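You operate a simulated robot arm through the tools that you are given. There is no shell and no other tool. Be economical: measure what you need, move in short steps, check, and stop when the job is done.

Carry out the task below with a simulated robot arm. There is one attempt and no reset: what you move stays moved.

TASK
Put the dish from the blue table in the bottom of the sink. Take the seals tin and put it on top of the white paper pack on the wooden bench. Take the blue tin and leave it on the brown table. Put the plug marked "95" from the blue table on top of the orange tin and the plug marked "65" in the carton. Open the right sink door, fetch the pan and set it on the floor of the sink cupboard, then shut the door. Pull the upper drawer open. The order is free. Set down upright: plug.

It is judged by the outcome, as a careful person would: the job done as asked, and still so three seconds after it is handed in. It fails if anything else is knocked over, pushed out of place, dropped, spilled or broken. Lids that push on must go on centred and level and be pressed home; caps that screw on are set level and turned clockwise until they are tight.

THE ROBOT
A 7-joint arm with a vacuum gripper on a trunk, on a base that drives. Base frame: it is fixed to the floor where the robot stands at the start and does not move with it; the origin is under the middle of the robot, x ahead of it, y to its left, z up; the surface under the hand at the start is at about z = 0.8. Units: m, rad, N and s.
Its first joint turns from -2.601 to 2.601 rad. Places, roughly: blue tin [-4.5, 3.75, 0.75]; bottom of the sink (37x20 cm) [2.98, -3.12, 0.68]; brown table [-2.3, 0.7, 0.8]; carton (25x31x11 cm) [0.7, -1.2, 0.8]; dish (9x9x3 cm) [0.5, -0.2, 0.8]; floor of the sink cupboard [3, -3.2, 0.1]; orange tin [0.75, -0.75, 0.75]; pan (9x9x4 cm) [2.2, -2.9, 0.9]; paper pack [-5, 5.75, 0.75]; plug [0.75, -1, 0.75]; right sink door [2.8, -2.9, 0.4]; seals tin [-5, 6, 0.75]; upper drawer [-4.7, 4.2, 0.6]. Payload 1.06 kg.
Tool frame: the origin (TCP) lies in the middle of the cups' lips, and z points out of the cups. The gripper has 1 cup of 0.024 m across, covering 0.024 by 0.024 m (tool x, y); the bellows give 0.008 m. With the vacuum on, a cup seals on a smooth face that it is pressed against (1 to 4 N); it does not hold porous or soft things. The pull reaches 23 N.
Orientation is that of the tool frame in the base frame, as a unit quaternion [w, x, y, z]. With the cups facing straight down, the tool's x points along the base's -x, its y along +y and its z along -z.

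THE INTERFACE
- The arm moves only by the tool servo_tool. Its argument "plan" is a list of rows, each an object (a shift or turn left out is 0, a gripper value left out holds the last) with "dp": the shift along the tool's x, y, z in m, a list of three; "turn": the turn, a rotation vector about the tool's x, y, z in rad, a list of three; "valve": the vacuum: 1 switches it on, 0 off. In form: [{"dp": [x, y, z], "turn": [ax, ay, az], "valve": valve}, ...]. A call has 1 to 10 rows; each row shifts and turns the commanded pose from where the row before left it, along the tool's axes as they then stand. Each row takes 0.2 s and may step no farther than 0.05 m and 0.15 rad from the row before; otherwise, or with a gripper value out of range, the whole call is refused. A pose out of reach is approached as far as the arm can. The call stops where the force on the tool passes 40 N (or 10 N more than at its start, if that is more) or the arm is blocked; 0.2 s more then pass. The pull builds up within a second once a cup has sealed. Time passes only in rows, and 0.2 s behind the last, so rows that do not move give it time. It gives the time, the measured TCP pose, the force on the tool (base axes) and the pull of the vacuum at its end, in the units of the frame above (readings bear some noise), with the torque about the TCP (base axes, N m) and any sound that the robot's microphone picked up, and new pictures: "pictures" is both (left out), scene, wrist or none.
- Cameras (640 x 400 px; columns grow to the right, rows downward): "scene" is now at [0.0038, 0.1026, 1.5427]; the picture's right is [-0.81, -0.58, 0.00], its down [-0.39, 0.54, -0.74] and it looks along [0.43, -0.60, -0.67] (base axes); focal length 268 px, centre (320, 200). "wrist" rides on the gripper at [0.078, 0.019, -0.096] in the tool frame; the picture's right is [-0.24, 0.97, 0.00], its down [-0.71, -0.17, -0.69] and it looks along [-0.67, -0.16, 0.73] (tool axes); focal length 243 px, centre (320, 200). There is no depth. A picture from a camera that has moved, and an enlarged one, comes with that camera's place and axes in the base frame and with its lens.
- slide_trunk(by): slides the trunk up (or, below 0, down) by that many m; the arm and the scene camera ride with it, the base frame stays. It gives what a move gives, with no picture.
- drive_base(legs): drives the robot by 1 to 6 legs, each [ahead, turn to the left] in m and rad, along the robot's own axes; the way and the turn of a leg run together, so that a leg with both is an arc; at most 1.5 m and 3.142 rad a leg. The arm and the cameras ride along, it lands a little off, and it stops where it bumps. It gives what a move gives, and a new picture of the scene camera.
- pan_tilt(pan, tilt): turns the head with the scene camera to pan (to the left, within 2.705 rad either way) and tilt (down, from -0.506 to 1.204), counted from straight ahead of the robot. It gives what a move gives, and a new picture of the scene camera.
- close_up(camera, box): a new picture of the part [left, top, right, bottom] of that camera's present view, enlarged. It takes no simulated time.
- finish_job(): hands the job in; it is judged then, once.

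Work in short steps. Places have to be worked out from the pictures, the camera data and where the tool is seen: move nearer, look again, correct. Check each grasp and each placing, and mend what went wrong. You have 217 turns and 260 pictures in all, those below and enlarged ones among them. Switch the vacuum off and draw the arm clear of the work before you hand the job in, unless the task says otherwise; then end with one line.

The tools are called as a command line: name --argument value ..., lists and objects as JSON in quotes. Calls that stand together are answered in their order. servo_tool: Moves the arm, as the interface text tells. Its arguments: {"type":"object","properties":{"plan":{"type":"array"},"pictures":{"type":"string","enum":["both","scene","wrist","none"]}},"required":["plan"]} The other tools are called the same way: slide_trunk (by) slides the trunk up or down; drive_base (legs) drives the base; pan_tilt (pan, tilt) turns the head that bears the scene camera; close_up (camera, box) takes an enlarged picture of a part of a camera's view; finish_job () hands the job in.

At the start:

```text
time_s: 0.0
tool_pos: [0.5417, -0.4086, 1.1357]
tool_rot: [0.0, 0.001, 1.0, 0.0]
contact_force: [0.0, -0.3, -0.3]
torque: [-0.01, 0.03, -0.03]
pull: 0.1
trunk travel left (down, up): [-0.6, 0.11]
robot x, y, heading: [-0.0018, -0.0033, -0.002]
head pan, tilt: [-0.948, 0.733]
```

scene: 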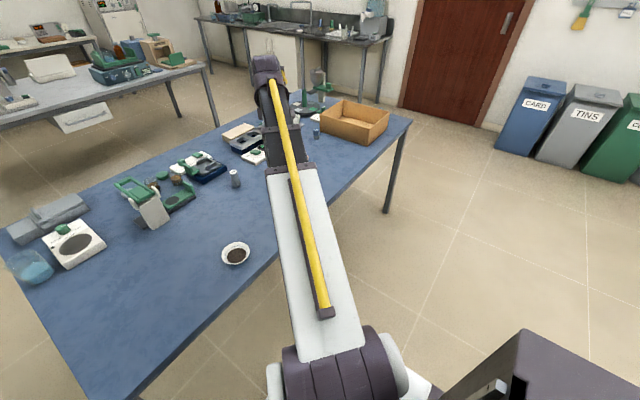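
wrist: 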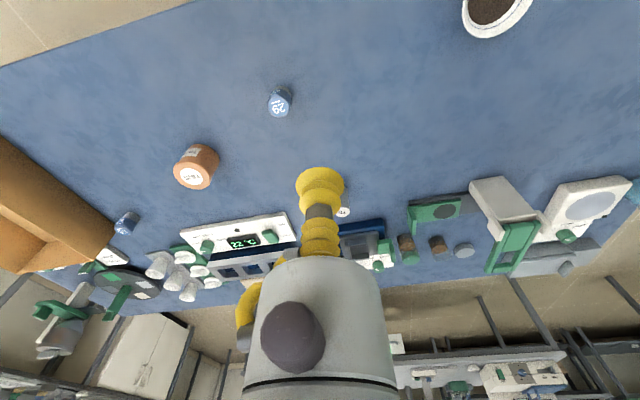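

I'll look closely at the table items in the wrist and scene views to identify the plugs, the tin and the dish.

close_up --camera "wrist" --box '[100, 60, 360, 260]'

close_up --camera "scene" --box '[110, 70, 430, 270]'

```text
2.00 times, centred on (230, 160) of wrist
camera zoom: at [0.4631, -0.3896, 1.2301], right [0.24, 0.97, 0.0], down [0.71, -0.17, 0.69], along [0.67, -0.16, -0.73], focal length 485 px, centre (500, 280)
```

zoom: 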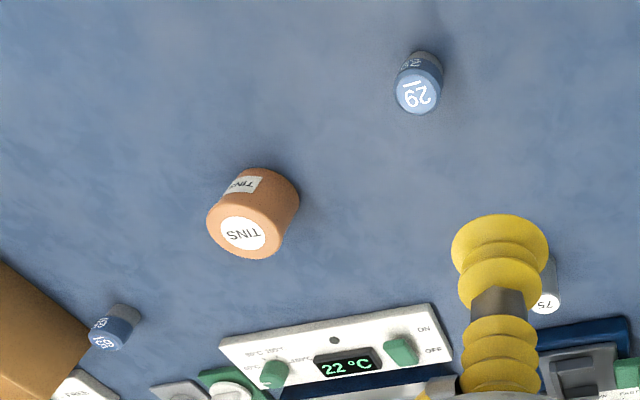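

```text
2.00 times, centred on (270, 170) of scene
camera zoom: at [0.0038, 0.1026, 1.5427], right [-0.81, -0.58, 0.0], down [-0.39, 0.54, -0.74], along [0.43, -0.6, -0.67], focal length 536 px, centre (420, 260)
```

zoom: 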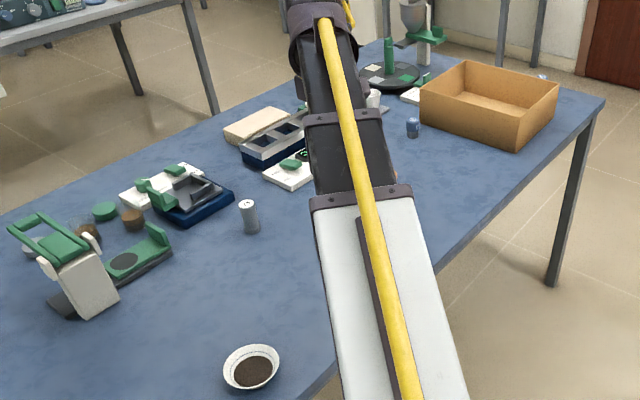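

The numbers are ambiguous from here: 65 could be 59, and 29 could be 62. I'll shift the tool to the right for a better view of the plugs by the carton.

servo_tool --plan '[{"dp": [0, -0.05, 0]}, {"dp": [0, -0.05, 0]}, {"dp": [0, -0.05, 0]}, {"dp": [0, -0.05, 0]}, {"dp": [0, -0.05, 0]}, {"dp": [0, -0.05, 0]}, {"dp": [0, -0.05, 0]}, {"dp": [0, -0.04, 0]}, {}]' --pictures "both"

```text
time_s: 2.0
tool_pos: [0.5409, -0.7996, 1.1355]
tool_rot: [0.0, 0.001, 1.0, 0.0]
contact_force: [0.3, -0.8, 0.4]
torque: [0.03, -0.01, -0.03]
pull: 0.1
trunk travel left (down, up): [-0.6, 0.11]
robot x, y, heading: [-0.0037, 0.001, 0.001]
head pan, tilt: [-0.948, 0.733]
camera scene: at [0.0038, 0.1022, 1.5427], right [-0.81, -0.58, 0.0], down [-0.39, 0.54, -0.74], along [0.43, -0.6, -0.67], focal length 268 px, centre (320, 200)
camera wrist: at [0.4631, -0.7796, 1.2311], right [0.23, 0.97, 0.0], down [0.71, -0.17, 0.69], along [0.67, -0.16, -0.73], focal length 243 px, centre (320, 200)
```

scene: 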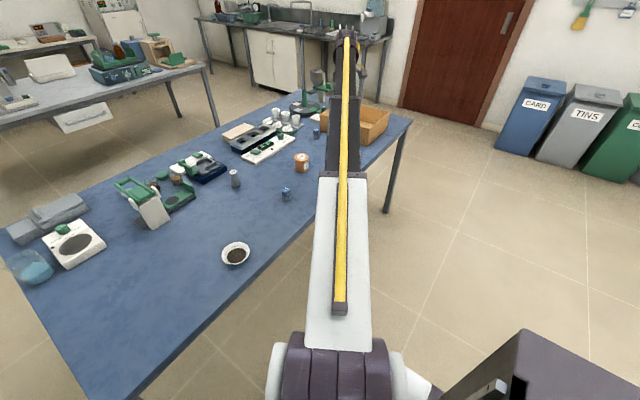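
wrist: 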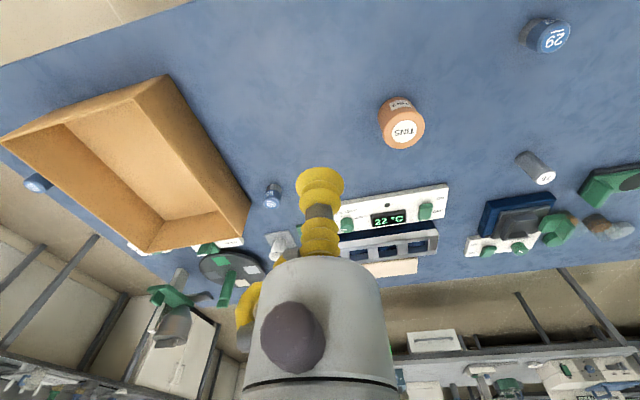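

I can now see four plugs, one of them beyond the carton. I'll enlarge each of them.

close_up --camera "wrist" --box '[0, 160, 80, 210]'

close_up --camera "wrist" --box '[236, 170, 308, 215]'

close_up --camera "wrist" --box '[500, 10, 580, 60]'

close_up --camera "wrist" --box '[500, 140, 580, 190]'

```text
8.00 times, centred on (40, 185) of wrist
camera zoom: at [0.4631, -0.7796, 1.2311], right [0.23, 0.97, 0.0], down [0.71, -0.17, 0.69], along [0.67, -0.16, -0.73], focal length 1941 px, centre (2560, 320)
```

zoom: 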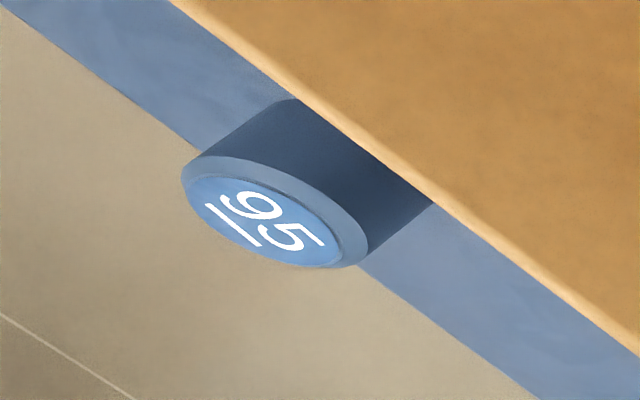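

```text
8.89 times, centred on (272, 192) of wrist
camera zoom: at [0.4631, -0.7796, 1.2311], right [0.23, 0.97, 0.0], down [0.71, -0.17, 0.69], along [0.67, -0.16, -0.73], focal length 2157 px, centre (747, 267)
```

zoom: 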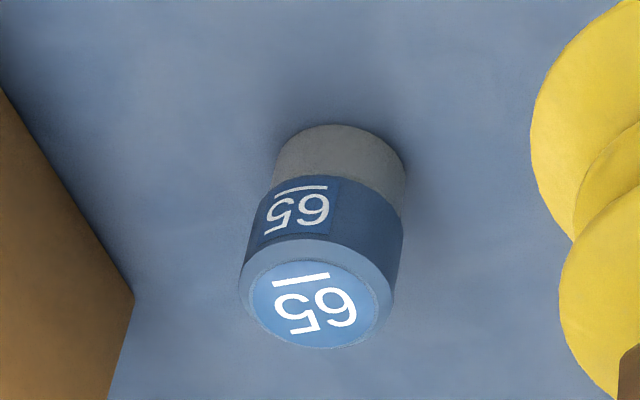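

```text
8.00 times, centred on (540, 35) of wrist
camera zoom: at [0.4631, -0.7796, 1.2311], right [0.23, 0.97, 0.0], down [0.71, -0.17, 0.69], along [0.67, -0.16, -0.73], focal length 1941 px, centre (-1440, 1520)
```

zoom: 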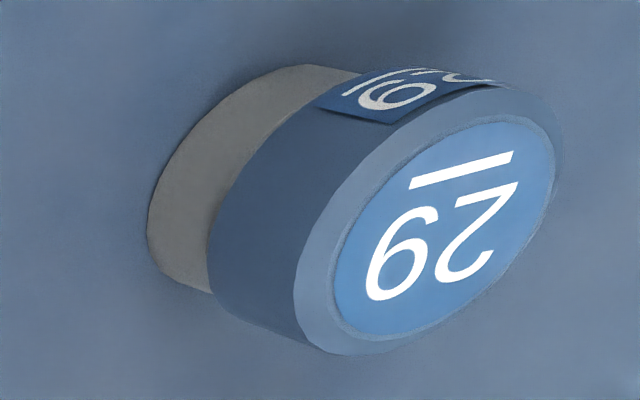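

```text
8.00 times, centred on (540, 165) of wrist
camera zoom: at [0.4631, -0.7796, 1.2311], right [0.23, 0.97, 0.0], down [0.71, -0.17, 0.69], along [0.67, -0.16, -0.73], focal length 1941 px, centre (-1440, 480)
```

zoom: 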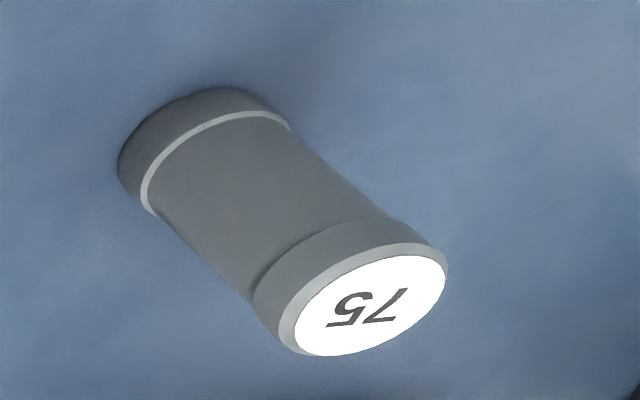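

Found them: "65" is beside the carton at about (0.81, -0.98, top 0.83), "95" is behind the carton at about (0.66, -1.47), and the decoys are 62 and 75. These are out of reach from here, so I'll drive about 1 m to the right and face the table again.

drive_base --legs '[[0, -1.571], [1.0, 0], [0, 1.571]]'

```text
time_s: 14.8
tool_pos: [0.5422, -1.7887, 1.1368]
tool_rot: [-0.001, -0.002, 1.0, 0.0]
contact_force: [-0.2, 0.3, -0.2]
torque: [0.0, -0.01, 0.01]
pull: 0.1
trunk travel left (down, up): [-0.6, 0.11]
robot x, y, heading: [-0.0038, -0.9927, -0.001]
head pan, tilt: [-0.948, 0.733]
camera scene: at [0.0, -0.8896, 1.5427], right [-0.81, -0.59, 0.0], down [-0.39, 0.54, -0.74], along [0.44, -0.6, -0.67], focal length 268 px, centre (320, 200)
```

scene: 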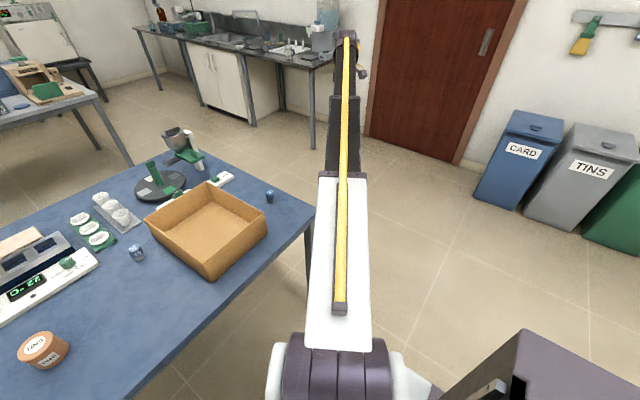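

The drive landed well at (0, -0.99). I'll move the tool above plug 95, at about (0.65, -1.45), and stay high.

servo_tool --plan '[{"dp": [-0.012, 0.0377, 0.0208]}, {"dp": [-0.012, 0.0377, 0.0208]}, {"dp": [-0.012, 0.0377, 0.0208]}, {"dp": [-0.012, 0.0377, 0.0208]}, {"dp": [-0.012, 0.0377, 0.0208]}, {"dp": [-0.012, 0.0377, 0.0208]}, {"dp": [-0.012, 0.0377, 0.0208]}, {"dp": [-0.012, 0.0377, 0.0208]}, {"dp": [-0.012, 0.0377, 0.0208]}, {}]' --pictures "wrist"

```text
time_s: 17.0
tool_pos: [0.6482, -1.4493, 0.9504]
tool_rot: [0.0, -0.001, 1.0, -0.001]
contact_force: [0.3, 0.2, 0.0]
torque: [0.0, 0.01, 0.0]
pull: 0.1
trunk travel left (down, up): [-0.6, 0.11]
robot x, y, heading: [-0.0043, -0.9937, 0.005]
head pan, tilt: [-0.948, 0.733]
camera wrist: at [0.5697, -1.4297, 1.0438], right [0.23, 0.97, 0.0], down [0.71, -0.17, 0.69], along [0.67, -0.16, -0.73], focal length 243 px, centre (320, 200)
```

wrist: 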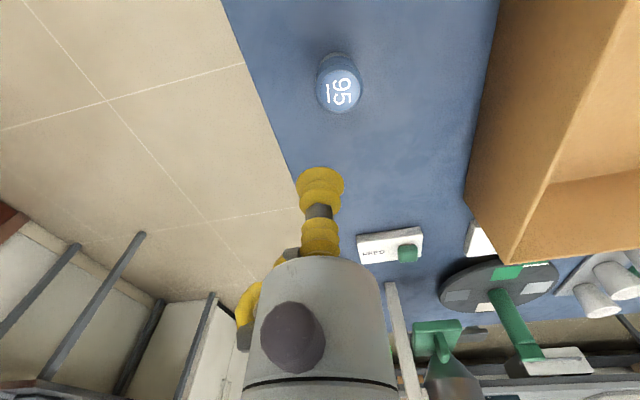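

Plug 95's top is at about (0.645, -1.430). I'll centre over it and lower to about 0.87.

servo_tool --plan '[{"dp": [0.003, 0.019, 0.0]}, {"dp": [0, 0, 0.04]}, {"dp": [0, 0, 0.04]}, {}]' --pictures "wrist"

```text
time_s: 18.0
tool_pos: [0.6443, -1.4295, 0.8703]
tool_rot: [0.0, -0.001, 1.0, 0.0]
contact_force: [-0.4, 0.0, 0.4]
torque: [0.01, -0.04, 0.0]
pull: 0.1
trunk travel left (down, up): [-0.6, 0.11]
robot x, y, heading: [-0.0036, -0.9903, 0.003]
head pan, tilt: [-0.948, 0.733]
camera wrist: at [0.5664, -1.4104, 0.9644], right [0.23, 0.97, 0.0], down [0.71, -0.17, 0.69], along [0.67, -0.16, -0.73], focal length 243 px, centre (320, 200)
```

wrist: 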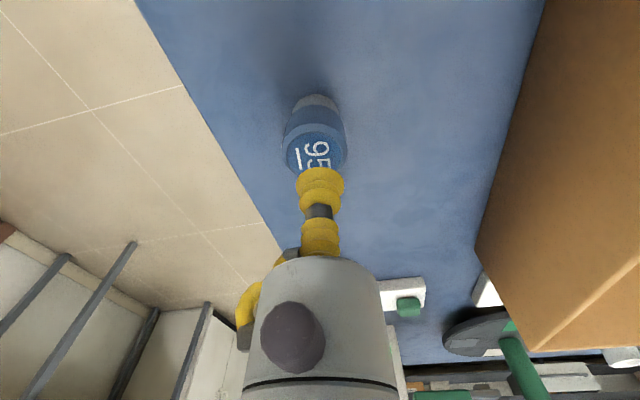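

The plug is aligned within about 3 mm. I'll descend with the vacuum on until it makes contact.

servo_tool --plan '[{"dp": [0, -0.003, 0.025], "valve": 1}, {"dp": [0, 0, 0.01]}, {"dp": [0, 0, 0.005]}, {"dp": [0, 0, 0.003]}, {}, {}]' --pictures "wrist"

```text
time_s: 18.7
tool_pos: [0.6444, -1.4325, 0.8417]
tool_rot: [0.003, -0.003, 1.0, -0.003]
contact_force: [-1.3, 1.4, 20.1]
torque: [-0.01, 0.05, -0.02]
pull: 22.3
trunk travel left (down, up): [-0.6, 0.11]
robot x, y, heading: [-0.0034, -0.9914, 0.003]
head pan, tilt: [-0.948, 0.733]
stopped in row 3: the force on the tool passed its limit at 44 N (the readings are from after the stop); the commanded pose is now the measured one
camera wrist: at [0.5659, -1.4126, 0.9347], right [0.23, 0.97, 0.0], down [0.7, -0.16, 0.69], along [0.67, -0.16, -0.72], focal length 243 px, centre (320, 200)
```

wrist: 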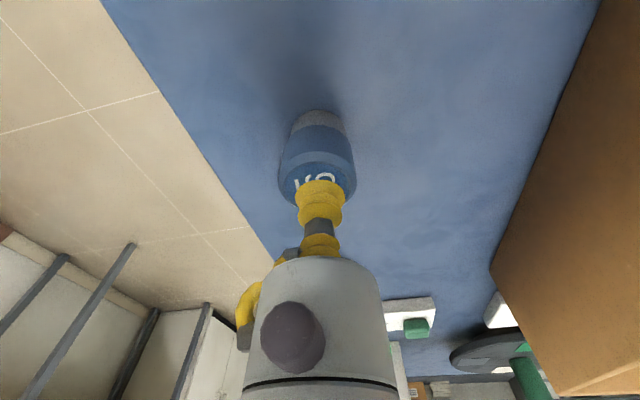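

Sealed on 95 with a pull of 22. I'll lift it straight up, clear of the carton rim, and start moving toward the tin.

servo_tool --plan '[{"dp": [0, 0, -0.02]}, {"dp": [0, 0, -0.045]}, {"dp": [0, 0, -0.045]}, {"dp": [0, 0, -0.045]}, {"dp": [0, 0, -0.045]}, {"dp": [-0.003, 0.048, 0]}, {"dp": [-0.003, 0.048, 0]}, {"dp": [-0.003, 0.048, 0]}, {"dp": [-0.003, 0.048, 0]}, {"dp": [-0.003, 0.048, 0]}]' --pictures "none"

servo_tool --plan '[{"dp": [-0.003, 0.048, 0]}, {"dp": [-0.003, 0.048, 0]}, {"dp": [-0.003, 0.048, 0]}, {"dp": [-0.003, 0.048, 0]}, {"dp": [-0.003, 0.048, 0]}, {"dp": [-0.003, 0.048, 0]}, {"dp": [-0.003, 0.048, 0]}, {"dp": [-0.003, 0.048, 0]}, {"dp": [-0.003, 0.048, 0]}, {}]' --pictures "wrist"

```text
time_s: 20.9
tool_pos: [0.659, -1.1918, 1.0379]
tool_rot: [0.002, -0.002, 1.0, -0.002]
contact_force: [0.3, -0.2, -0.9]
torque: [0.02, 0.01, 0.03]
pull: 22.9
trunk travel left (down, up): [-0.6, 0.11]
robot x, y, heading: [-0.0036, -0.9927, 0.007]
head pan, tilt: [-0.948, 0.733]
```

```text
time_s: 23.1
tool_pos: [0.6854, -0.7585, 1.0365]
tool_rot: [0.002, -0.001, 1.0, -0.002]
contact_force: [0.0, 0.3, -0.3]
torque: [0.0, 0.01, -0.01]
pull: 22.7
trunk travel left (down, up): [-0.6, 0.11]
robot x, y, heading: [-0.0042, -0.9898, -0.003]
head pan, tilt: [-0.948, 0.733]
camera wrist: at [0.606, -0.7393, 1.1304], right [0.23, 0.97, 0.0], down [0.71, -0.17, 0.69], along [0.67, -0.16, -0.73], focal length 243 px, centre (320, 200)
```

wrist: 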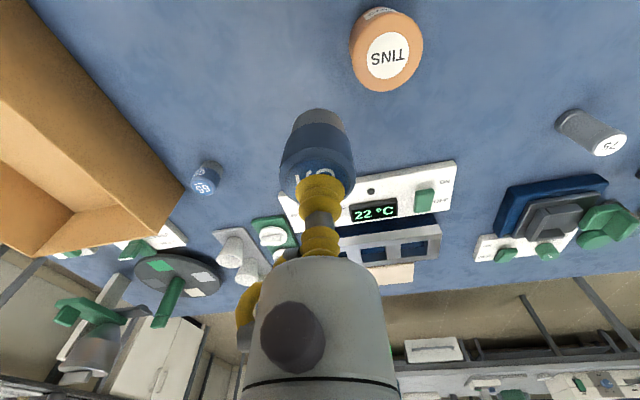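

The tin's top is at about (0.680, -0.691, 0.866). I'll centre over it and lower partway.

servo_tool --plan '[{"dp": [0.002, 0.034, 0]}, {"dp": [0.003, 0.034, 0]}, {"dp": [0, 0, 0.04]}, {"dp": [0, 0, 0.035]}, {}]' --pictures "both"

```text
time_s: 24.3
tool_pos: [0.6798, -0.6927, 0.9602]
tool_rot: [0.003, -0.002, 1.0, -0.003]
contact_force: [-0.2, 0.3, -0.2]
torque: [0.03, -0.02, -0.02]
pull: 22.7
trunk travel left (down, up): [-0.6, 0.11]
robot x, y, heading: [-0.0031, -0.9906, 0.0]
head pan, tilt: [-0.948, 0.733]
camera scene: at [0.0001, -0.8894, 1.5427], right [-0.81, -0.59, 0.0], down [-0.39, 0.54, -0.74], along [0.44, -0.6, -0.67], focal length 268 px, centre (320, 200)
camera wrist: at [0.6006, -0.6739, 1.0546], right [0.23, 0.97, 0.0], down [0.71, -0.17, 0.69], along [0.67, -0.16, -0.73], focal length 243 px, centre (320, 200)
```

scene: 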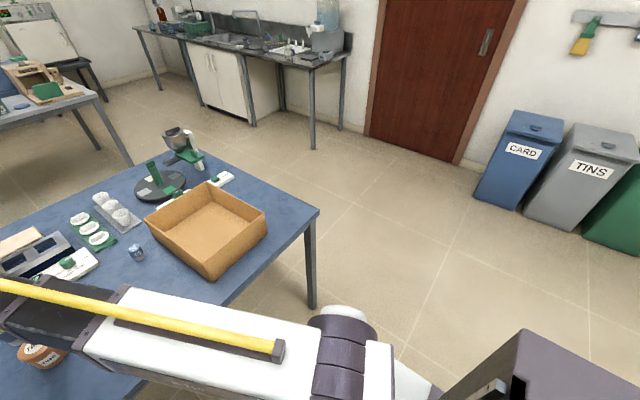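
wrist: 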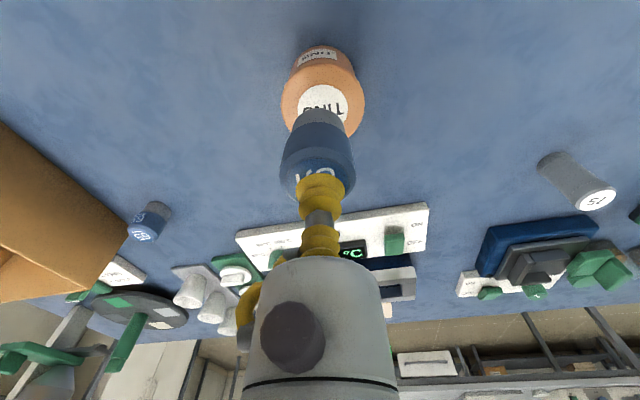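

Plug and tin are aligned to within a few mm. I'll lower slowly and watch the force.

servo_tool --plan '[{"dp": [0, 0.001, 0.02]}, {"dp": [0, 0, 0.008]}, {}]' --pictures "wrist"

```text
time_s: 25.1
tool_pos: [0.6803, -0.6918, 0.9326]
tool_rot: [0.001, -0.002, 1.0, -0.001]
contact_force: [0.0, -0.4, 0.0]
torque: [-0.02, -0.02, 0.01]
pull: 23.3
trunk travel left (down, up): [-0.6, 0.11]
robot x, y, heading: [-0.0003, -0.9914, 0.002]
head pan, tilt: [-0.948, 0.733]
camera wrist: at [0.6011, -0.6723, 1.0264], right [0.23, 0.97, 0.0], down [0.71, -0.17, 0.69], along [0.67, -0.16, -0.73], focal length 243 px, centre (320, 200)
```

wrist: 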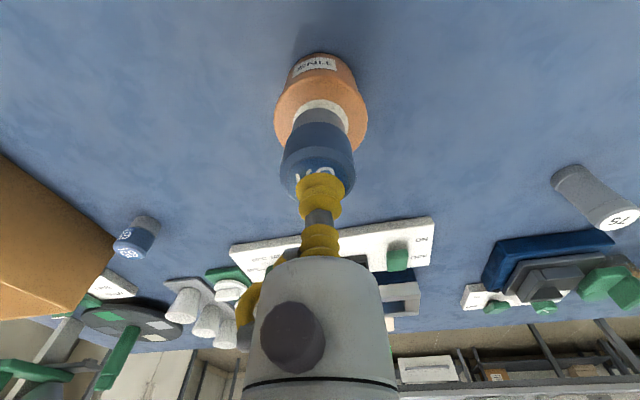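

close_up --camera "wrist" --box '[240, 30, 400, 130]'

servo_tool --plan '[{"dp": [0, 0, 0.006]}, {"dp": [0, 0, 0.003]}, {}]' --pictures "none"

```text
4.00 times, centred on (320, 80) of wrist
camera zoom: at [0.6011, -0.6723, 1.0264], right [0.23, 0.97, 0.0], down [0.71, -0.17, 0.69], along [0.67, -0.16, -0.73], focal length 970 px, centre (320, 680)
```

zoom: 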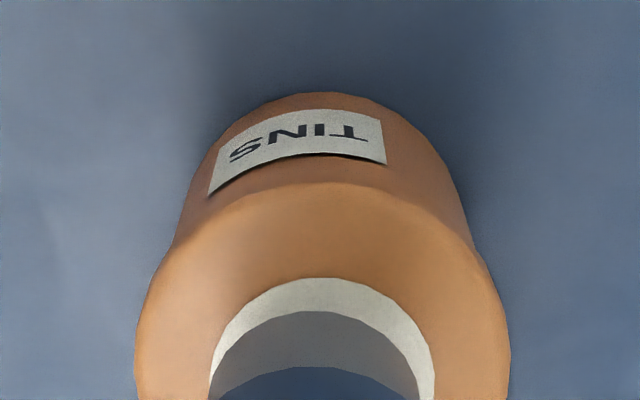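

```text
time_s: 25.9
tool_pos: [0.6799, -0.6922, 0.9227]
tool_rot: [0.002, -0.002, 1.0, -0.001]
contact_force: [0.1, 0.2, -1.0]
torque: [0.01, 0.01, 0.02]
pull: 22.6
trunk travel left (down, up): [-0.6, 0.11]
robot x, y, heading: [-0.0024, -0.9907, 0.008]
head pan, tilt: [-0.948, 0.733]
```

No contact yet at 0.9227, so I'll continue in small steps.

servo_tool --plan '[{"dp": [0, 0, 0.003]}, {"dp": [0, 0, 0.003]}, {}]' --pictures "none"

servo_tool --plan '[{"dp": [0, 0, 0.003]}, {}]' --pictures "wrist"

```text
time_s: 26.7
tool_pos: [0.6792, -0.6916, 0.9173]
tool_rot: [0.001, -0.002, 1.0, -0.001]
contact_force: [-0.1, -0.8, -0.7]
torque: [-0.03, 0.02, -0.03]
pull: 22.9
trunk travel left (down, up): [-0.6, 0.11]
robot x, y, heading: [-0.0016, -0.9947, 0.005]
head pan, tilt: [-0.948, 0.733]
```

```text
time_s: 27.3
tool_pos: [0.6804, -0.6917, 0.9149]
tool_rot: [0.002, -0.001, 1.0, -0.002]
contact_force: [-0.6, -0.3, 0.3]
torque: [-0.01, 0.0, -0.04]
pull: 23.3
trunk travel left (down, up): [-0.6, 0.11]
robot x, y, heading: [-0.0024, -0.9955, 0.008]
head pan, tilt: [-0.948, 0.733]
camera wrist: at [0.6009, -0.6722, 1.009], right [0.23, 0.97, 0.0], down [0.71, -0.17, 0.69], along [0.67, -0.16, -0.73], focal length 243 px, centre (320, 200)
```

wrist: 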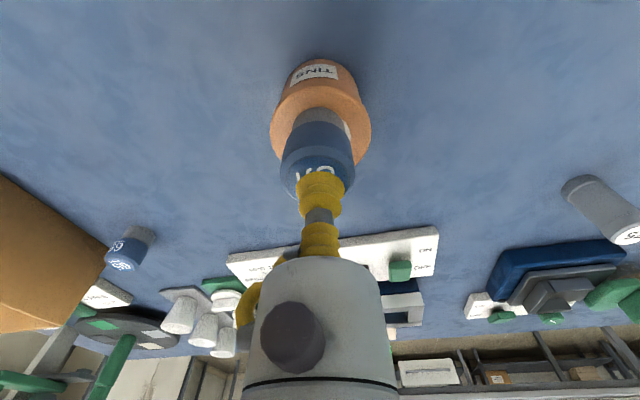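

servo_tool --plan '[{"dp": [0, 0, 0.003]}, {"dp": [0, 0, 0.002]}, {}]' --pictures "none"

servo_tool --plan '[{"dp": [0, 0, 0.003]}, {}]' --pictures "wrist"

```text
time_s: 28.1
tool_pos: [0.6792, -0.6926, 0.912]
tool_rot: [0.004, -0.002, 1.0, -0.001]
contact_force: [2.2, 0.8, 19.9]
torque: [-0.02, 0.0, -0.04]
pull: 23.0
trunk travel left (down, up): [-0.6, 0.11]
robot x, y, heading: [-0.0032, -0.9943, -0.001]
head pan, tilt: [-0.948, 0.733]
```

```text
time_s: 28.7
tool_pos: [0.6782, -0.6911, 0.9085]
tool_rot: [0.003, -0.002, 1.0, -0.001]
contact_force: [4.4, 0.4, 26.7]
torque: [0.0, 0.0, -0.02]
pull: 22.8
trunk travel left (down, up): [-0.6, 0.11]
robot x, y, heading: [-0.0036, -0.9935, 0.003]
head pan, tilt: [-0.948, 0.733]
camera wrist: at [0.5997, -0.6726, 1.0024], right [0.23, 0.97, 0.0], down [0.7, -0.17, 0.69], along [0.67, -0.16, -0.72], focal length 243 px, centre (320, 200)
```

wrist: 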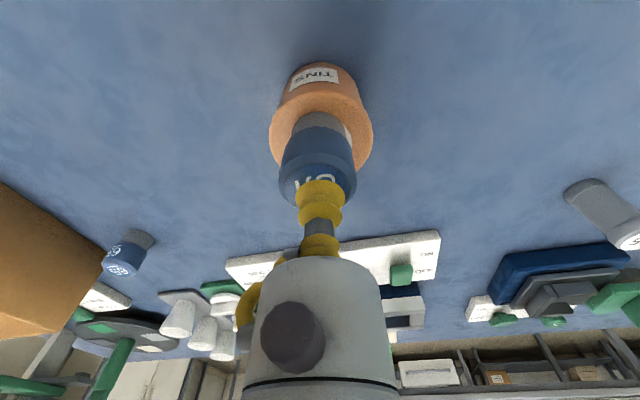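

The plug is resting on the tin at about z 0.912. I'll ease the pressure, vent, wait and rise.

servo_tool --plan '[{"dp": [0, 0, -0.003], "valve": 0}, {}, {}, {}, {}, {"dp": [0, 0, -0.01]}, {"dp": [0, 0, -0.03]}, {"dp": [0, 0, -0.04]}, {"dp": [0, 0, -0.04]}, {}]' --pictures "wrist"

```text
time_s: 30.9
tool_pos: [0.6786, -0.6919, 1.0303]
tool_rot: [0.002, -0.002, 1.0, -0.002]
contact_force: [-0.1, 0.0, -0.2]
torque: [0.05, 0.0, 0.0]
pull: 0.0
trunk travel left (down, up): [-0.6, 0.11]
robot x, y, heading: [-0.001, -0.9882, 0.004]
head pan, tilt: [-0.948, 0.733]
camera wrist: at [0.6, -0.6724, 1.125], right [0.23, 0.97, 0.0], down [0.71, -0.17, 0.69], along [0.67, -0.16, -0.73], focal length 243 px, centre (320, 200)
```

wrist: 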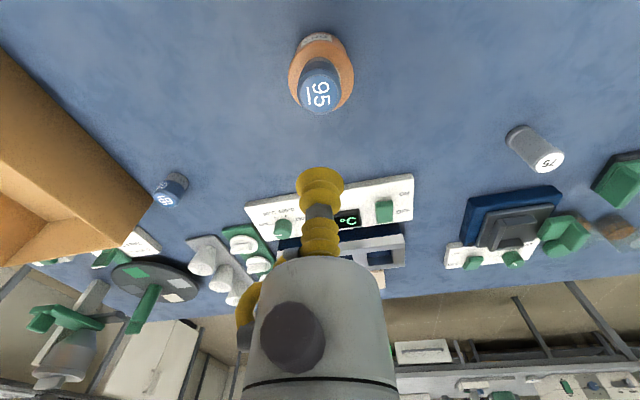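

95 stands upright on the tin. Next is plug 65, at about (0.80, -0.97).

servo_tool --plan '[{"dp": [-0.0172, -0.0397, 0.0]}, {"dp": [-0.0172, -0.0397, 0.0]}, {"dp": [-0.0172, -0.0397, 0.0]}, {"dp": [-0.0172, -0.0397, 0.01]}, {"dp": [-0.0172, -0.0397, 0.02]}, {"dp": [-0.0172, -0.0397, 0.02]}, {"dp": [-0.0172, -0.0397, 0.02]}, {}]' --pictures "wrist"

```text
time_s: 32.7
tool_pos: [0.8018, -0.9705, 0.9606]
tool_rot: [0.002, -0.003, 1.0, -0.002]
contact_force: [-1.2, 0.3, -0.3]
torque: [-0.02, -0.03, 0.03]
pull: 0.1
trunk travel left (down, up): [-0.6, 0.11]
robot x, y, heading: [-0.0042, -0.9896, 0.004]
head pan, tilt: [-0.948, 0.733]
camera wrist: at [0.7229, -0.951, 1.0553], right [0.23, 0.97, 0.0], down [0.71, -0.17, 0.69], along [0.67, -0.16, -0.73], focal length 243 px, centre (320, 200)
```

wrist: 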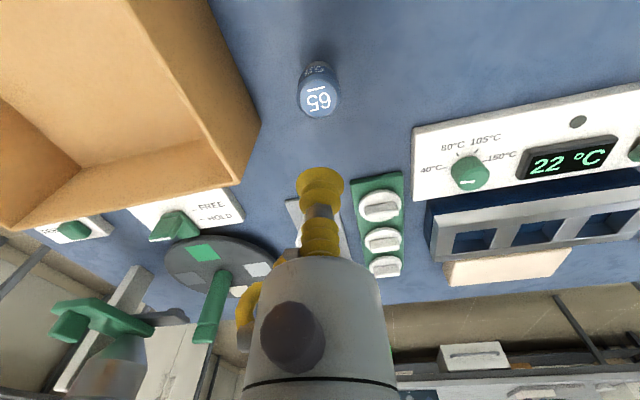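

I'm aligned with 65. I'll descend with gentle final steps.

servo_tool --plan '[{"dp": [0.002, 0, 0.04], "valve": 1}, {"dp": [0, 0, 0.04]}, {"dp": [0, 0, 0.02]}, {"dp": [0, 0, 0.01]}, {"dp": [0, 0, 0.004]}, {"dp": [0, 0, 0.003]}, {}]' --pictures "none"

```text
time_s: 34.3
tool_pos: [0.7993, -0.9704, 0.8451]
tool_rot: [0.002, -0.003, 1.0, -0.002]
contact_force: [4.2, 1.8, 17.5]
torque: [0.01, -0.02, -0.02]
pull: 22.6
trunk travel left (down, up): [-0.6, 0.11]
robot x, y, heading: [-0.0002, -0.9928, 0.002]
head pan, tilt: [-0.948, 0.733]
```

Sealed on 65. I'll lift it and carry it over the carton centre at about (0.68, -1.18).

servo_tool --plan '[{"dp": [0, 0, -0.02]}, {"dp": [0, 0, -0.045]}, {"dp": [0, 0, -0.045]}, {"dp": [0, 0, -0.045]}, {"dp": [0, 0, -0.03]}, {"dp": [0.025, -0.042, 0]}, {"dp": [0.025, -0.042, 0]}, {"dp": [0.025, -0.042, 0]}, {"dp": [0.025, -0.042, 0]}, {"dp": [0.02, -0.042, 0]}]' --pictures "wrist"

```text
time_s: 36.5
tool_pos: [0.681, -1.1816, 1.0269]
tool_rot: [0.002, -0.003, 1.0, -0.001]
contact_force: [0.3, -0.1, 0.5]
torque: [0.03, -0.04, -0.01]
pull: 22.0
trunk travel left (down, up): [-0.6, 0.11]
robot x, y, heading: [-0.0028, -0.99, 0.007]
head pan, tilt: [-0.948, 0.733]
camera wrist: at [0.6017, -1.1616, 1.1224], right [0.23, 0.97, 0.0], down [0.71, -0.17, 0.69], along [0.67, -0.16, -0.73], focal length 243 px, centre (320, 200)
```

wrist: 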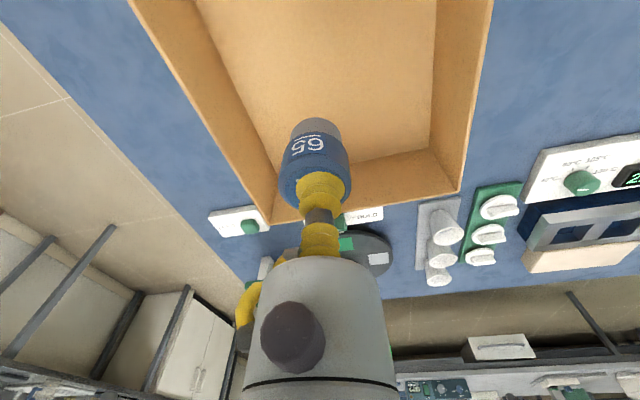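

The spot below is well inside the carton floor. I'll lower it in.

servo_tool --plan '[{"dp": [0, 0.005, 0.045]}, {"dp": [0, 0, 0.045]}, {"dp": [0, 0, 0.04]}, {"dp": [0, 0, 0.03]}, {"dp": [0, 0, 0.01]}, {}]' --pictures "wrist"

```text
time_s: 37.9
tool_pos: [0.6807, -1.1752, 0.8594]
tool_rot: [0.002, -0.002, 1.0, -0.001]
contact_force: [0.2, -0.6, -0.5]
torque: [0.0, 0.03, -0.01]
pull: 22.9
trunk travel left (down, up): [-0.6, 0.11]
robot x, y, heading: [-0.0009, -0.9924, -0.006]
head pan, tilt: [-0.948, 0.733]
camera wrist: at [0.6021, -1.1551, 0.953], right [0.23, 0.97, 0.0], down [0.71, -0.17, 0.69], along [0.67, -0.16, -0.73], focal length 243 px, centre (320, 200)
```

wrist: 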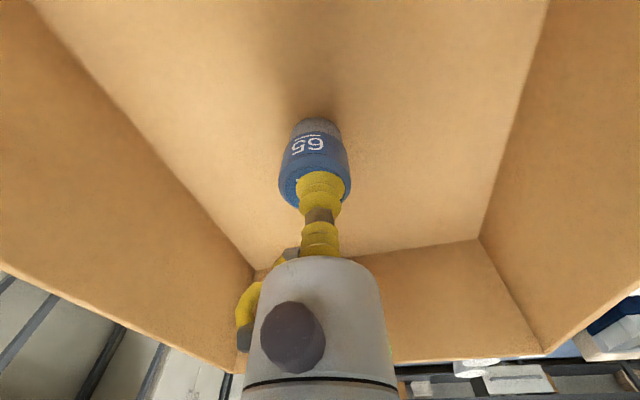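

servo_tool --plan '[{"dp": [0, 0, 0.004]}, {"dp": [0, 0, 0.003]}, {}]' --pictures "none"

```text
time_s: 38.7
tool_pos: [0.6811, -1.1753, 0.8518]
tool_rot: [0.003, -0.002, 1.0, -0.002]
contact_force: [1.6, -0.1, 2.5]
torque: [-0.04, -0.02, 0.01]
pull: 23.8
trunk travel left (down, up): [-0.6, 0.11]
robot x, y, heading: [-0.0072, -0.9922, 0.003]
head pan, tilt: [-0.948, 0.733]
```

Contact is just starting. I'll press 2 mm more, vent, wait and rise.

servo_tool --plan '[{"dp": [0, 0, 0.0015]}, {"valve": 0}, {}, {}, {}, {"dp": [0, 0, -0.01]}, {"dp": [0, 0, -0.045]}, {"dp": [0, 0, -0.05]}, {"dp": [0, 0, -0.05]}, {"dp": [0, 0, -0.05]}]' --pictures "wrist"

```text
time_s: 40.9
tool_pos: [0.6798, -1.174, 1.0555]
tool_rot: [0.002, -0.003, 1.0, -0.002]
contact_force: [-0.2, -0.2, -0.2]
torque: [-0.03, 0.0, 0.04]
pull: 0.1
trunk travel left (down, up): [-0.6, 0.11]
robot x, y, heading: [-0.0075, -0.9937, 0.006]
head pan, tilt: [-0.948, 0.733]
camera wrist: at [0.6013, -1.1547, 1.15], right [0.23, 0.97, 0.0], down [0.71, -0.17, 0.69], along [0.67, -0.16, -0.73], focal length 243 px, centre (320, 200)
```

wrist: 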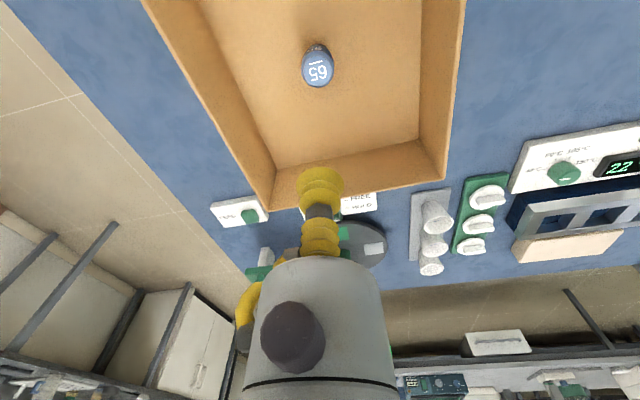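

65 is upright in the carton. Next is the dish: I'll raise the arm and back up about 0.55 m so the dish is in a comfortable range.

servo_tool --plan '[{"dp": [0, 0, -0.05]}, {"dp": [0, 0, -0.05]}, {"dp": [0, 0, -0.05]}, {"dp": [0, 0, -0.04]}, {}]' --pictures "none"

drive_base --legs '[[0, -1.571], [-0.55, 0], [0, 1.571]]'

pan_tilt --pan 0.4 --tilt 0.85

```text
time_s: 41.7
tool_pos: [0.6828, -1.1762, 1.2062]
tool_rot: [0.01, -0.001, 1.0, -0.004]
contact_force: [8.2, -2.2, -13.6]
torque: [-0.12, -0.2, -0.02]
pull: 0.2
out of reach, approached as far as the arm can: row 4
trunk travel left (down, up): [-0.6, 0.11]
robot x, y, heading: [-0.0027, -0.9881, 0.003]
head pan, tilt: [-0.948, 0.733]
stopped in row 4: the force on the tool passed its limit at 79 N (the readings are from after the stop); the commanded pose is now the measured one
```

```text
time_s: 52.5
tool_pos: [0.6766, -0.6211, 1.2086]
tool_rot: [0.009, -0.005, 1.0, -0.004]
contact_force: [13.3, -3.6, -29.9]
torque: [-0.41, -0.98, -0.03]
pull: 0.0
trunk travel left (down, up): [-0.6, 0.11]
robot x, y, heading: [-0.0116, -0.4443, 0.011]
head pan, tilt: [-0.948, 0.733]
camera scene: at [-0.0073, -0.3401, 1.5427], right [-0.81, -0.59, 0.0], down [-0.4, 0.54, -0.74], along [0.44, -0.6, -0.67], focal length 268 px, centre (320, 200)
```

scene: 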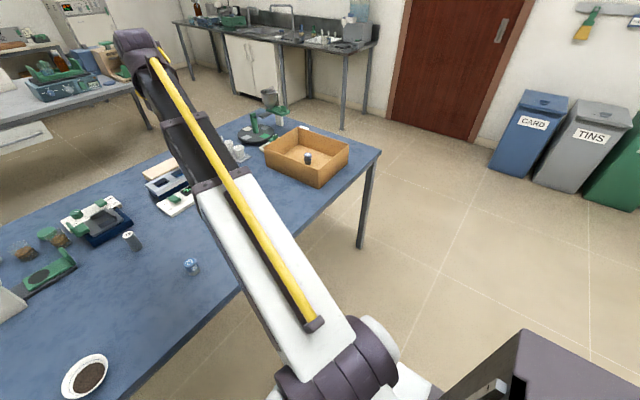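

```text
time_s: 54.0
tool_pos: [0.6772, -0.6211, 1.207]
tool_rot: [0.011, -0.006, 1.0, -0.004]
contact_force: [9.5, -2.5, -22.8]
torque: [-0.28, -0.73, -0.04]
pull: 0.0
trunk travel left (down, up): [-0.6, 0.11]
robot x, y, heading: [-0.0117, -0.4377, 0.008]
head pan, tilt: [0.4, 0.85]
camera scene: at [0.0148, -0.2417, 1.5332], right [0.4, -0.92, 0.0], down [-0.69, -0.3, -0.66], along [0.61, 0.26, -0.75], focal length 268 px, centre (320, 200)
```

scene: 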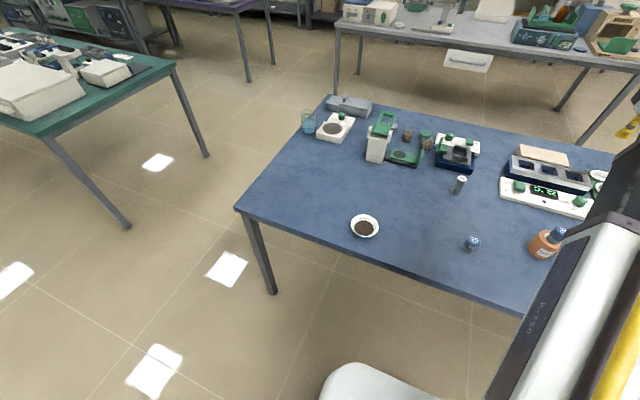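

close_up --camera "scene" --box '[332, 202, 396, 242]'

```text
10.00 times, centred on (364, 222) of scene
camera zoom: at [0.0148, -0.2417, 1.5332], right [0.4, -0.92, 0.0], down [-0.69, -0.3, -0.66], along [0.61, 0.26, -0.75], focal length 2677 px, centre (-120, -20)
```

zoom: 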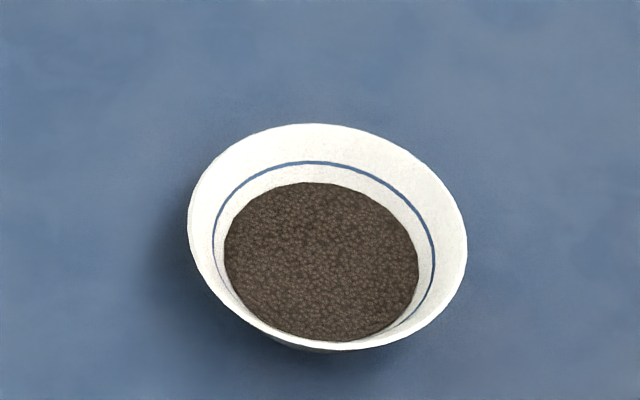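

The dish has a granular, porous-looking fill, so I may have to grip the smooth inner wall. I'll bring the wrist camera close to study its shape.

servo_tool --plan '[{"dp": [0, 0, 0.04]}, {"dp": [0, 0, 0.03]}, {"dp": [0.022, 0.044, 0]}, {"dp": [0.022, 0.044, 0]}, {"dp": [0.022, 0.044, 0]}, {"dp": [0.022, 0.044, 0]}, {"dp": [0.022, 0.044, 0]}, {"dp": [0.022, 0.044, 0]}, {"dp": [0.022, 0.044, 0]}, {"dp": [0, 0.044, 0]}]' --pictures "none"

servo_tool --plan '[{"dp": [0, 0.044, 0.02]}, {"dp": [0, 0.04, 0.03]}, {"dp": [0, 0, 0.04]}, {"dp": [0, 0, 0.04]}, {}]' --pictures "wrist"

```text
time_s: 56.2
tool_pos: [0.5197, -0.2698, 1.1331]
tool_rot: [0.01, -0.005, 1.0, -0.004]
contact_force: [-0.2, -0.2, -0.2]
torque: [-0.04, 0.01, -0.01]
pull: 0.1
trunk travel left (down, up): [-0.6, 0.11]
robot x, y, heading: [-0.0105, -0.4441, 0.009]
head pan, tilt: [0.4, 0.85]
```

```text
time_s: 57.4
tool_pos: [0.5234, -0.189, 1.0031]
tool_rot: [0.01, -0.005, 1.0, -0.004]
contact_force: [-0.1, 0.4, -0.6]
torque: [-0.03, -0.02, 0.0]
pull: 0.1
trunk travel left (down, up): [-0.6, 0.11]
robot x, y, heading: [-0.01, -0.4425, 0.015]
head pan, tilt: [0.4, 0.85]
camera wrist: at [0.4414, -0.1689, 1.0945], right [0.22, 0.97, 0.0], down [0.7, -0.16, 0.7], along [0.68, -0.16, -0.71], focal length 243 px, centre (320, 200)
```

wrist: 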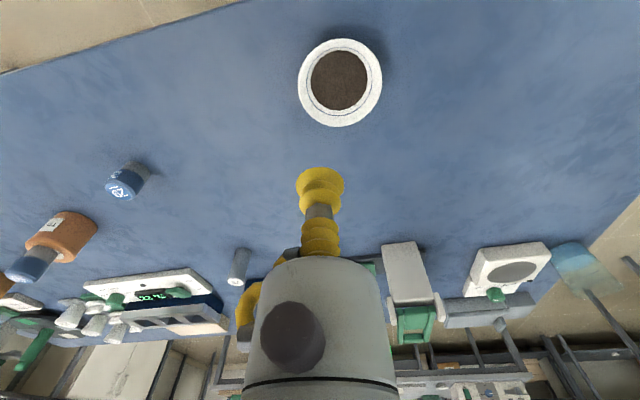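

close_up --camera "wrist" --box '[284, 32, 396, 132]'

```text
4.00 times, centred on (340, 82) of wrist
camera zoom: at [0.4414, -0.1689, 1.0945], right [0.22, 0.97, 0.0], down [0.7, -0.16, 0.7], along [0.68, -0.16, -0.71], focal length 970 px, centre (240, 672)
```

zoom: 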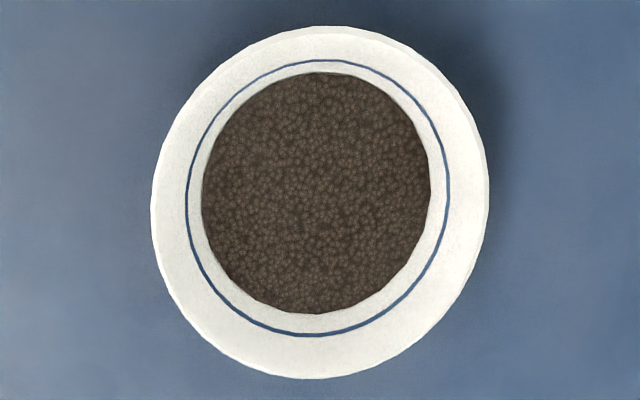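

The slanted inner wall is only about 1.9 cm wide, narrower than the cup. I'll level the tool and try one gentle seal at the centre of the fill, to see whether it holds.

servo_tool --plan '[{"dp": [-0.017, 0.018, 0.0], "turn": [-0.008, 0.02, 0.01]}, {"dp": [0, 0, 0.05]}, {"dp": [0, 0, 0.05]}, {"dp": [0, 0, 0.04]}, {}]' --pictures "wrist"

```text
time_s: 58.6
tool_pos: [0.5395, -0.1694, 0.8602]
tool_rot: [0.0, 0.0, 1.0, 0.0]
contact_force: [1.0, -1.0, -0.4]
torque: [0.02, -0.01, 0.02]
pull: 0.1
trunk travel left (down, up): [-0.6, 0.11]
robot x, y, heading: [-0.0071, -0.4434, 0.011]
head pan, tilt: [0.4, 0.85]
camera wrist: at [0.4614, -0.1506, 0.9551], right [0.23, 0.97, 0.0], down [0.71, -0.17, 0.68], along [0.67, -0.16, -0.73], focal length 243 px, centre (320, 200)
```

wrist: 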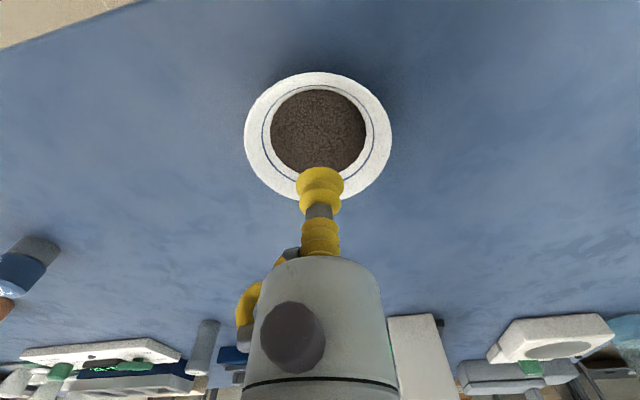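

servo_tool --plan '[{"dp": [0, 0, 0.035], "valve": 1}, {"dp": [0, 0, 0.006]}, {"dp": [0, 0, 0.003]}, {}, {}]' --pictures "wrist"

```text
time_s: 59.8
tool_pos: [0.5405, -0.1709, 0.8173]
tool_rot: [0.0, 0.0, 1.0, 0.0]
contact_force: [-0.6, -1.3, 0.4]
torque: [-0.01, -0.05, 0.02]
pull: 0.0
trunk travel left (down, up): [-0.6, 0.11]
robot x, y, heading: [-0.0086, -0.4459, 0.011]
head pan, tilt: [0.4, 0.85]
camera wrist: at [0.4609, -0.151, 0.9121], right [0.23, 0.97, 0.0], down [0.71, -0.17, 0.68], along [0.67, -0.16, -0.73], focal length 243 px, centre (320, 200)
```

wrist: 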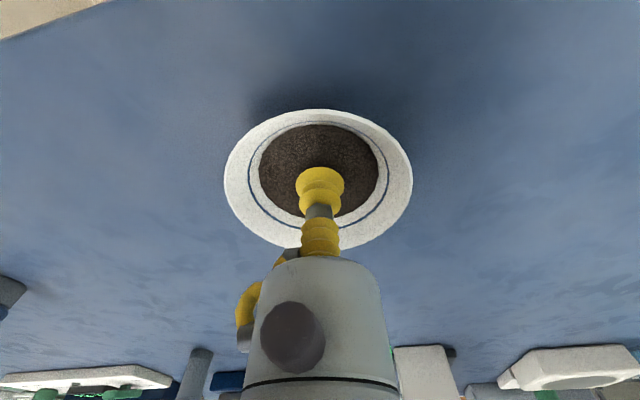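

servo_tool --plan '[{"dp": [0, 0, 0.006]}, {"dp": [0, 0, 0.003]}, {}, {}]' --pictures "none"

servo_tool --plan '[{"dp": [0, 0, 0.003]}, {}, {}]' --pictures "none"

```text
time_s: 60.8
tool_pos: [0.5393, -0.1702, 0.8086]
tool_rot: [-0.001, -0.001, 1.0, 0.0]
contact_force: [0.3, -0.7, -0.1]
torque: [0.03, 0.0, -0.01]
pull: 0.0
trunk travel left (down, up): [-0.6, 0.11]
robot x, y, heading: [-0.0074, -0.4411, 0.008]
head pan, tilt: [0.4, 0.85]
```

```text
time_s: 61.6
tool_pos: [0.5394, -0.1712, 0.805]
tool_rot: [0.0, -0.001, 1.0, 0.0]
contact_force: [0.2, 0.8, -0.2]
torque: [-0.03, 0.01, 0.02]
pull: 22.3
trunk travel left (down, up): [-0.6, 0.11]
robot x, y, heading: [-0.0098, -0.445, 0.011]
head pan, tilt: [0.4, 0.85]
```

It sealed, with a pull of 22.3. I'll lift gently and check that the dish and its contents come up together.

servo_tool --plan '[{"dp": [0, 0, -0.01]}, {"dp": [0, 0, -0.02]}, {"dp": [0, 0, -0.03]}, {}]' --pictures "both"

```text
time_s: 62.6
tool_pos: [0.5399, -0.1708, 0.8667]
tool_rot: [0.001, -0.001, 1.0, 0.0]
contact_force: [1.1, 0.8, -0.2]
torque: [-0.02, 0.02, -0.01]
pull: 23.1
trunk travel left (down, up): [-0.6, 0.11]
robot x, y, heading: [-0.0096, -0.443, 0.013]
head pan, tilt: [0.4, 0.85]
camera scene: at [0.0147, -0.2416, 1.5332], right [0.4, -0.92, 0.0], down [-0.69, -0.3, -0.66], along [0.61, 0.26, -0.75], focal length 268 px, centre (320, 200)
camera wrist: at [0.461, -0.1507, 0.9612], right [0.23, 0.97, 0.0], down [0.71, -0.17, 0.68], along [0.67, -0.16, -0.73], focal length 243 px, centre (320, 200)
```

scene: 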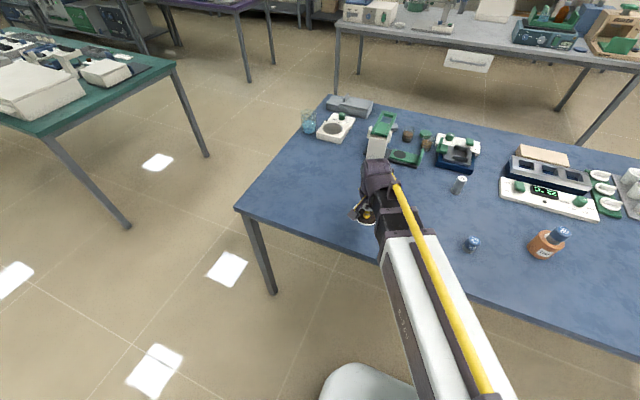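
wrist: 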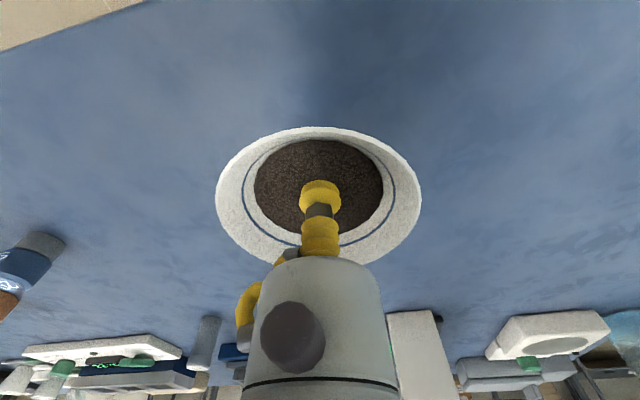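

The dish is lifted level and intact. I'll raise it to carry height and drive around the table's right end toward the sink.

servo_tool --plan '[{"dp": [0, 0, -0.04]}, {"dp": [0, 0, -0.05]}, {"dp": [0, 0, -0.05]}, {"dp": [0, 0, -0.05]}, {"dp": [0, 0, -0.03]}, {}]' --pictures "none"

pan_tilt --pan 0.0 --tilt 0.5

drive_base --legs '[[0, -1.58], [0.9, 0], [0.85, 0], [0, 1.571]]'

```text
time_s: 64.0
tool_pos: [0.5381, -0.1711, 1.0877]
tool_rot: [0.0, -0.002, 1.0, -0.001]
contact_force: [-0.2, 0.1, -1.0]
torque: [0.02, -0.02, -0.04]
pull: 22.6
trunk travel left (down, up): [-0.6, 0.11]
robot x, y, heading: [-0.0105, -0.4397, 0.008]
head pan, tilt: [0.4, 0.85]
```

```text
time_s: 64.9
tool_pos: [0.5387, -0.172, 1.0867]
tool_rot: [0.0, -0.001, 1.0, 0.0]
contact_force: [0.6, 1.1, -1.5]
torque: [0.0, 0.02, 0.01]
pull: 22.9
trunk travel left (down, up): [-0.6, 0.11]
robot x, y, heading: [-0.0085, -0.4422, 0.01]
head pan, tilt: [0.0, 0.499]
camera scene: at [0.0341, -0.2717, 1.5631], right [0.01, -1.0, 0.0], down [-0.48, -0.01, -0.88], along [0.88, 0.01, -0.48], focal length 268 px, centre (320, 200)
```

scene: 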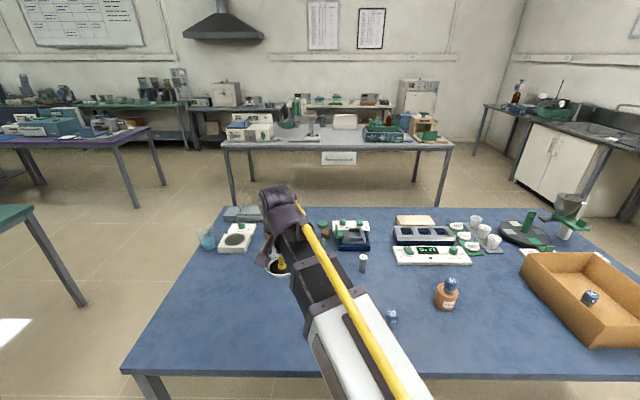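

```text
time_s: 81.3
tool_pos: [0.5458, -1.9109, 1.087]
tool_rot: [0.0, 0.004, 1.0, 0.0]
contact_force: [0.0, -0.3, -0.4]
torque: [-0.01, -0.02, 0.03]
pull: 23.0
trunk travel left (down, up): [-0.6, 0.11]
robot x, y, heading: [-0.0063, -2.1779, 0.0]
head pan, tilt: [0.0, 0.499]
camera scene: at [0.0397, -2.0066, 1.5632], right [0.0, -1.0, 0.0], down [-0.48, 0.0, -0.88], along [0.88, 0.0, -0.48], focal length 268 px, centre (320, 200)
```

scene: 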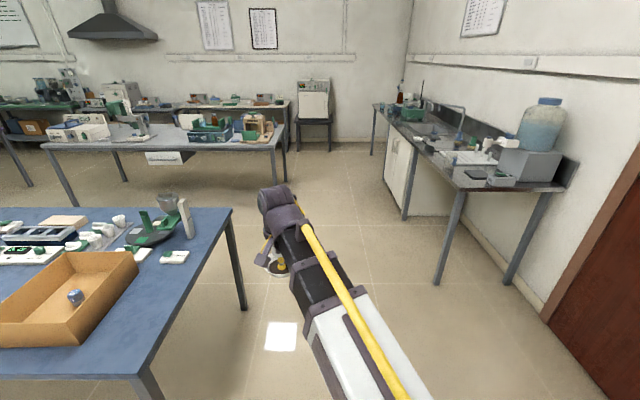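

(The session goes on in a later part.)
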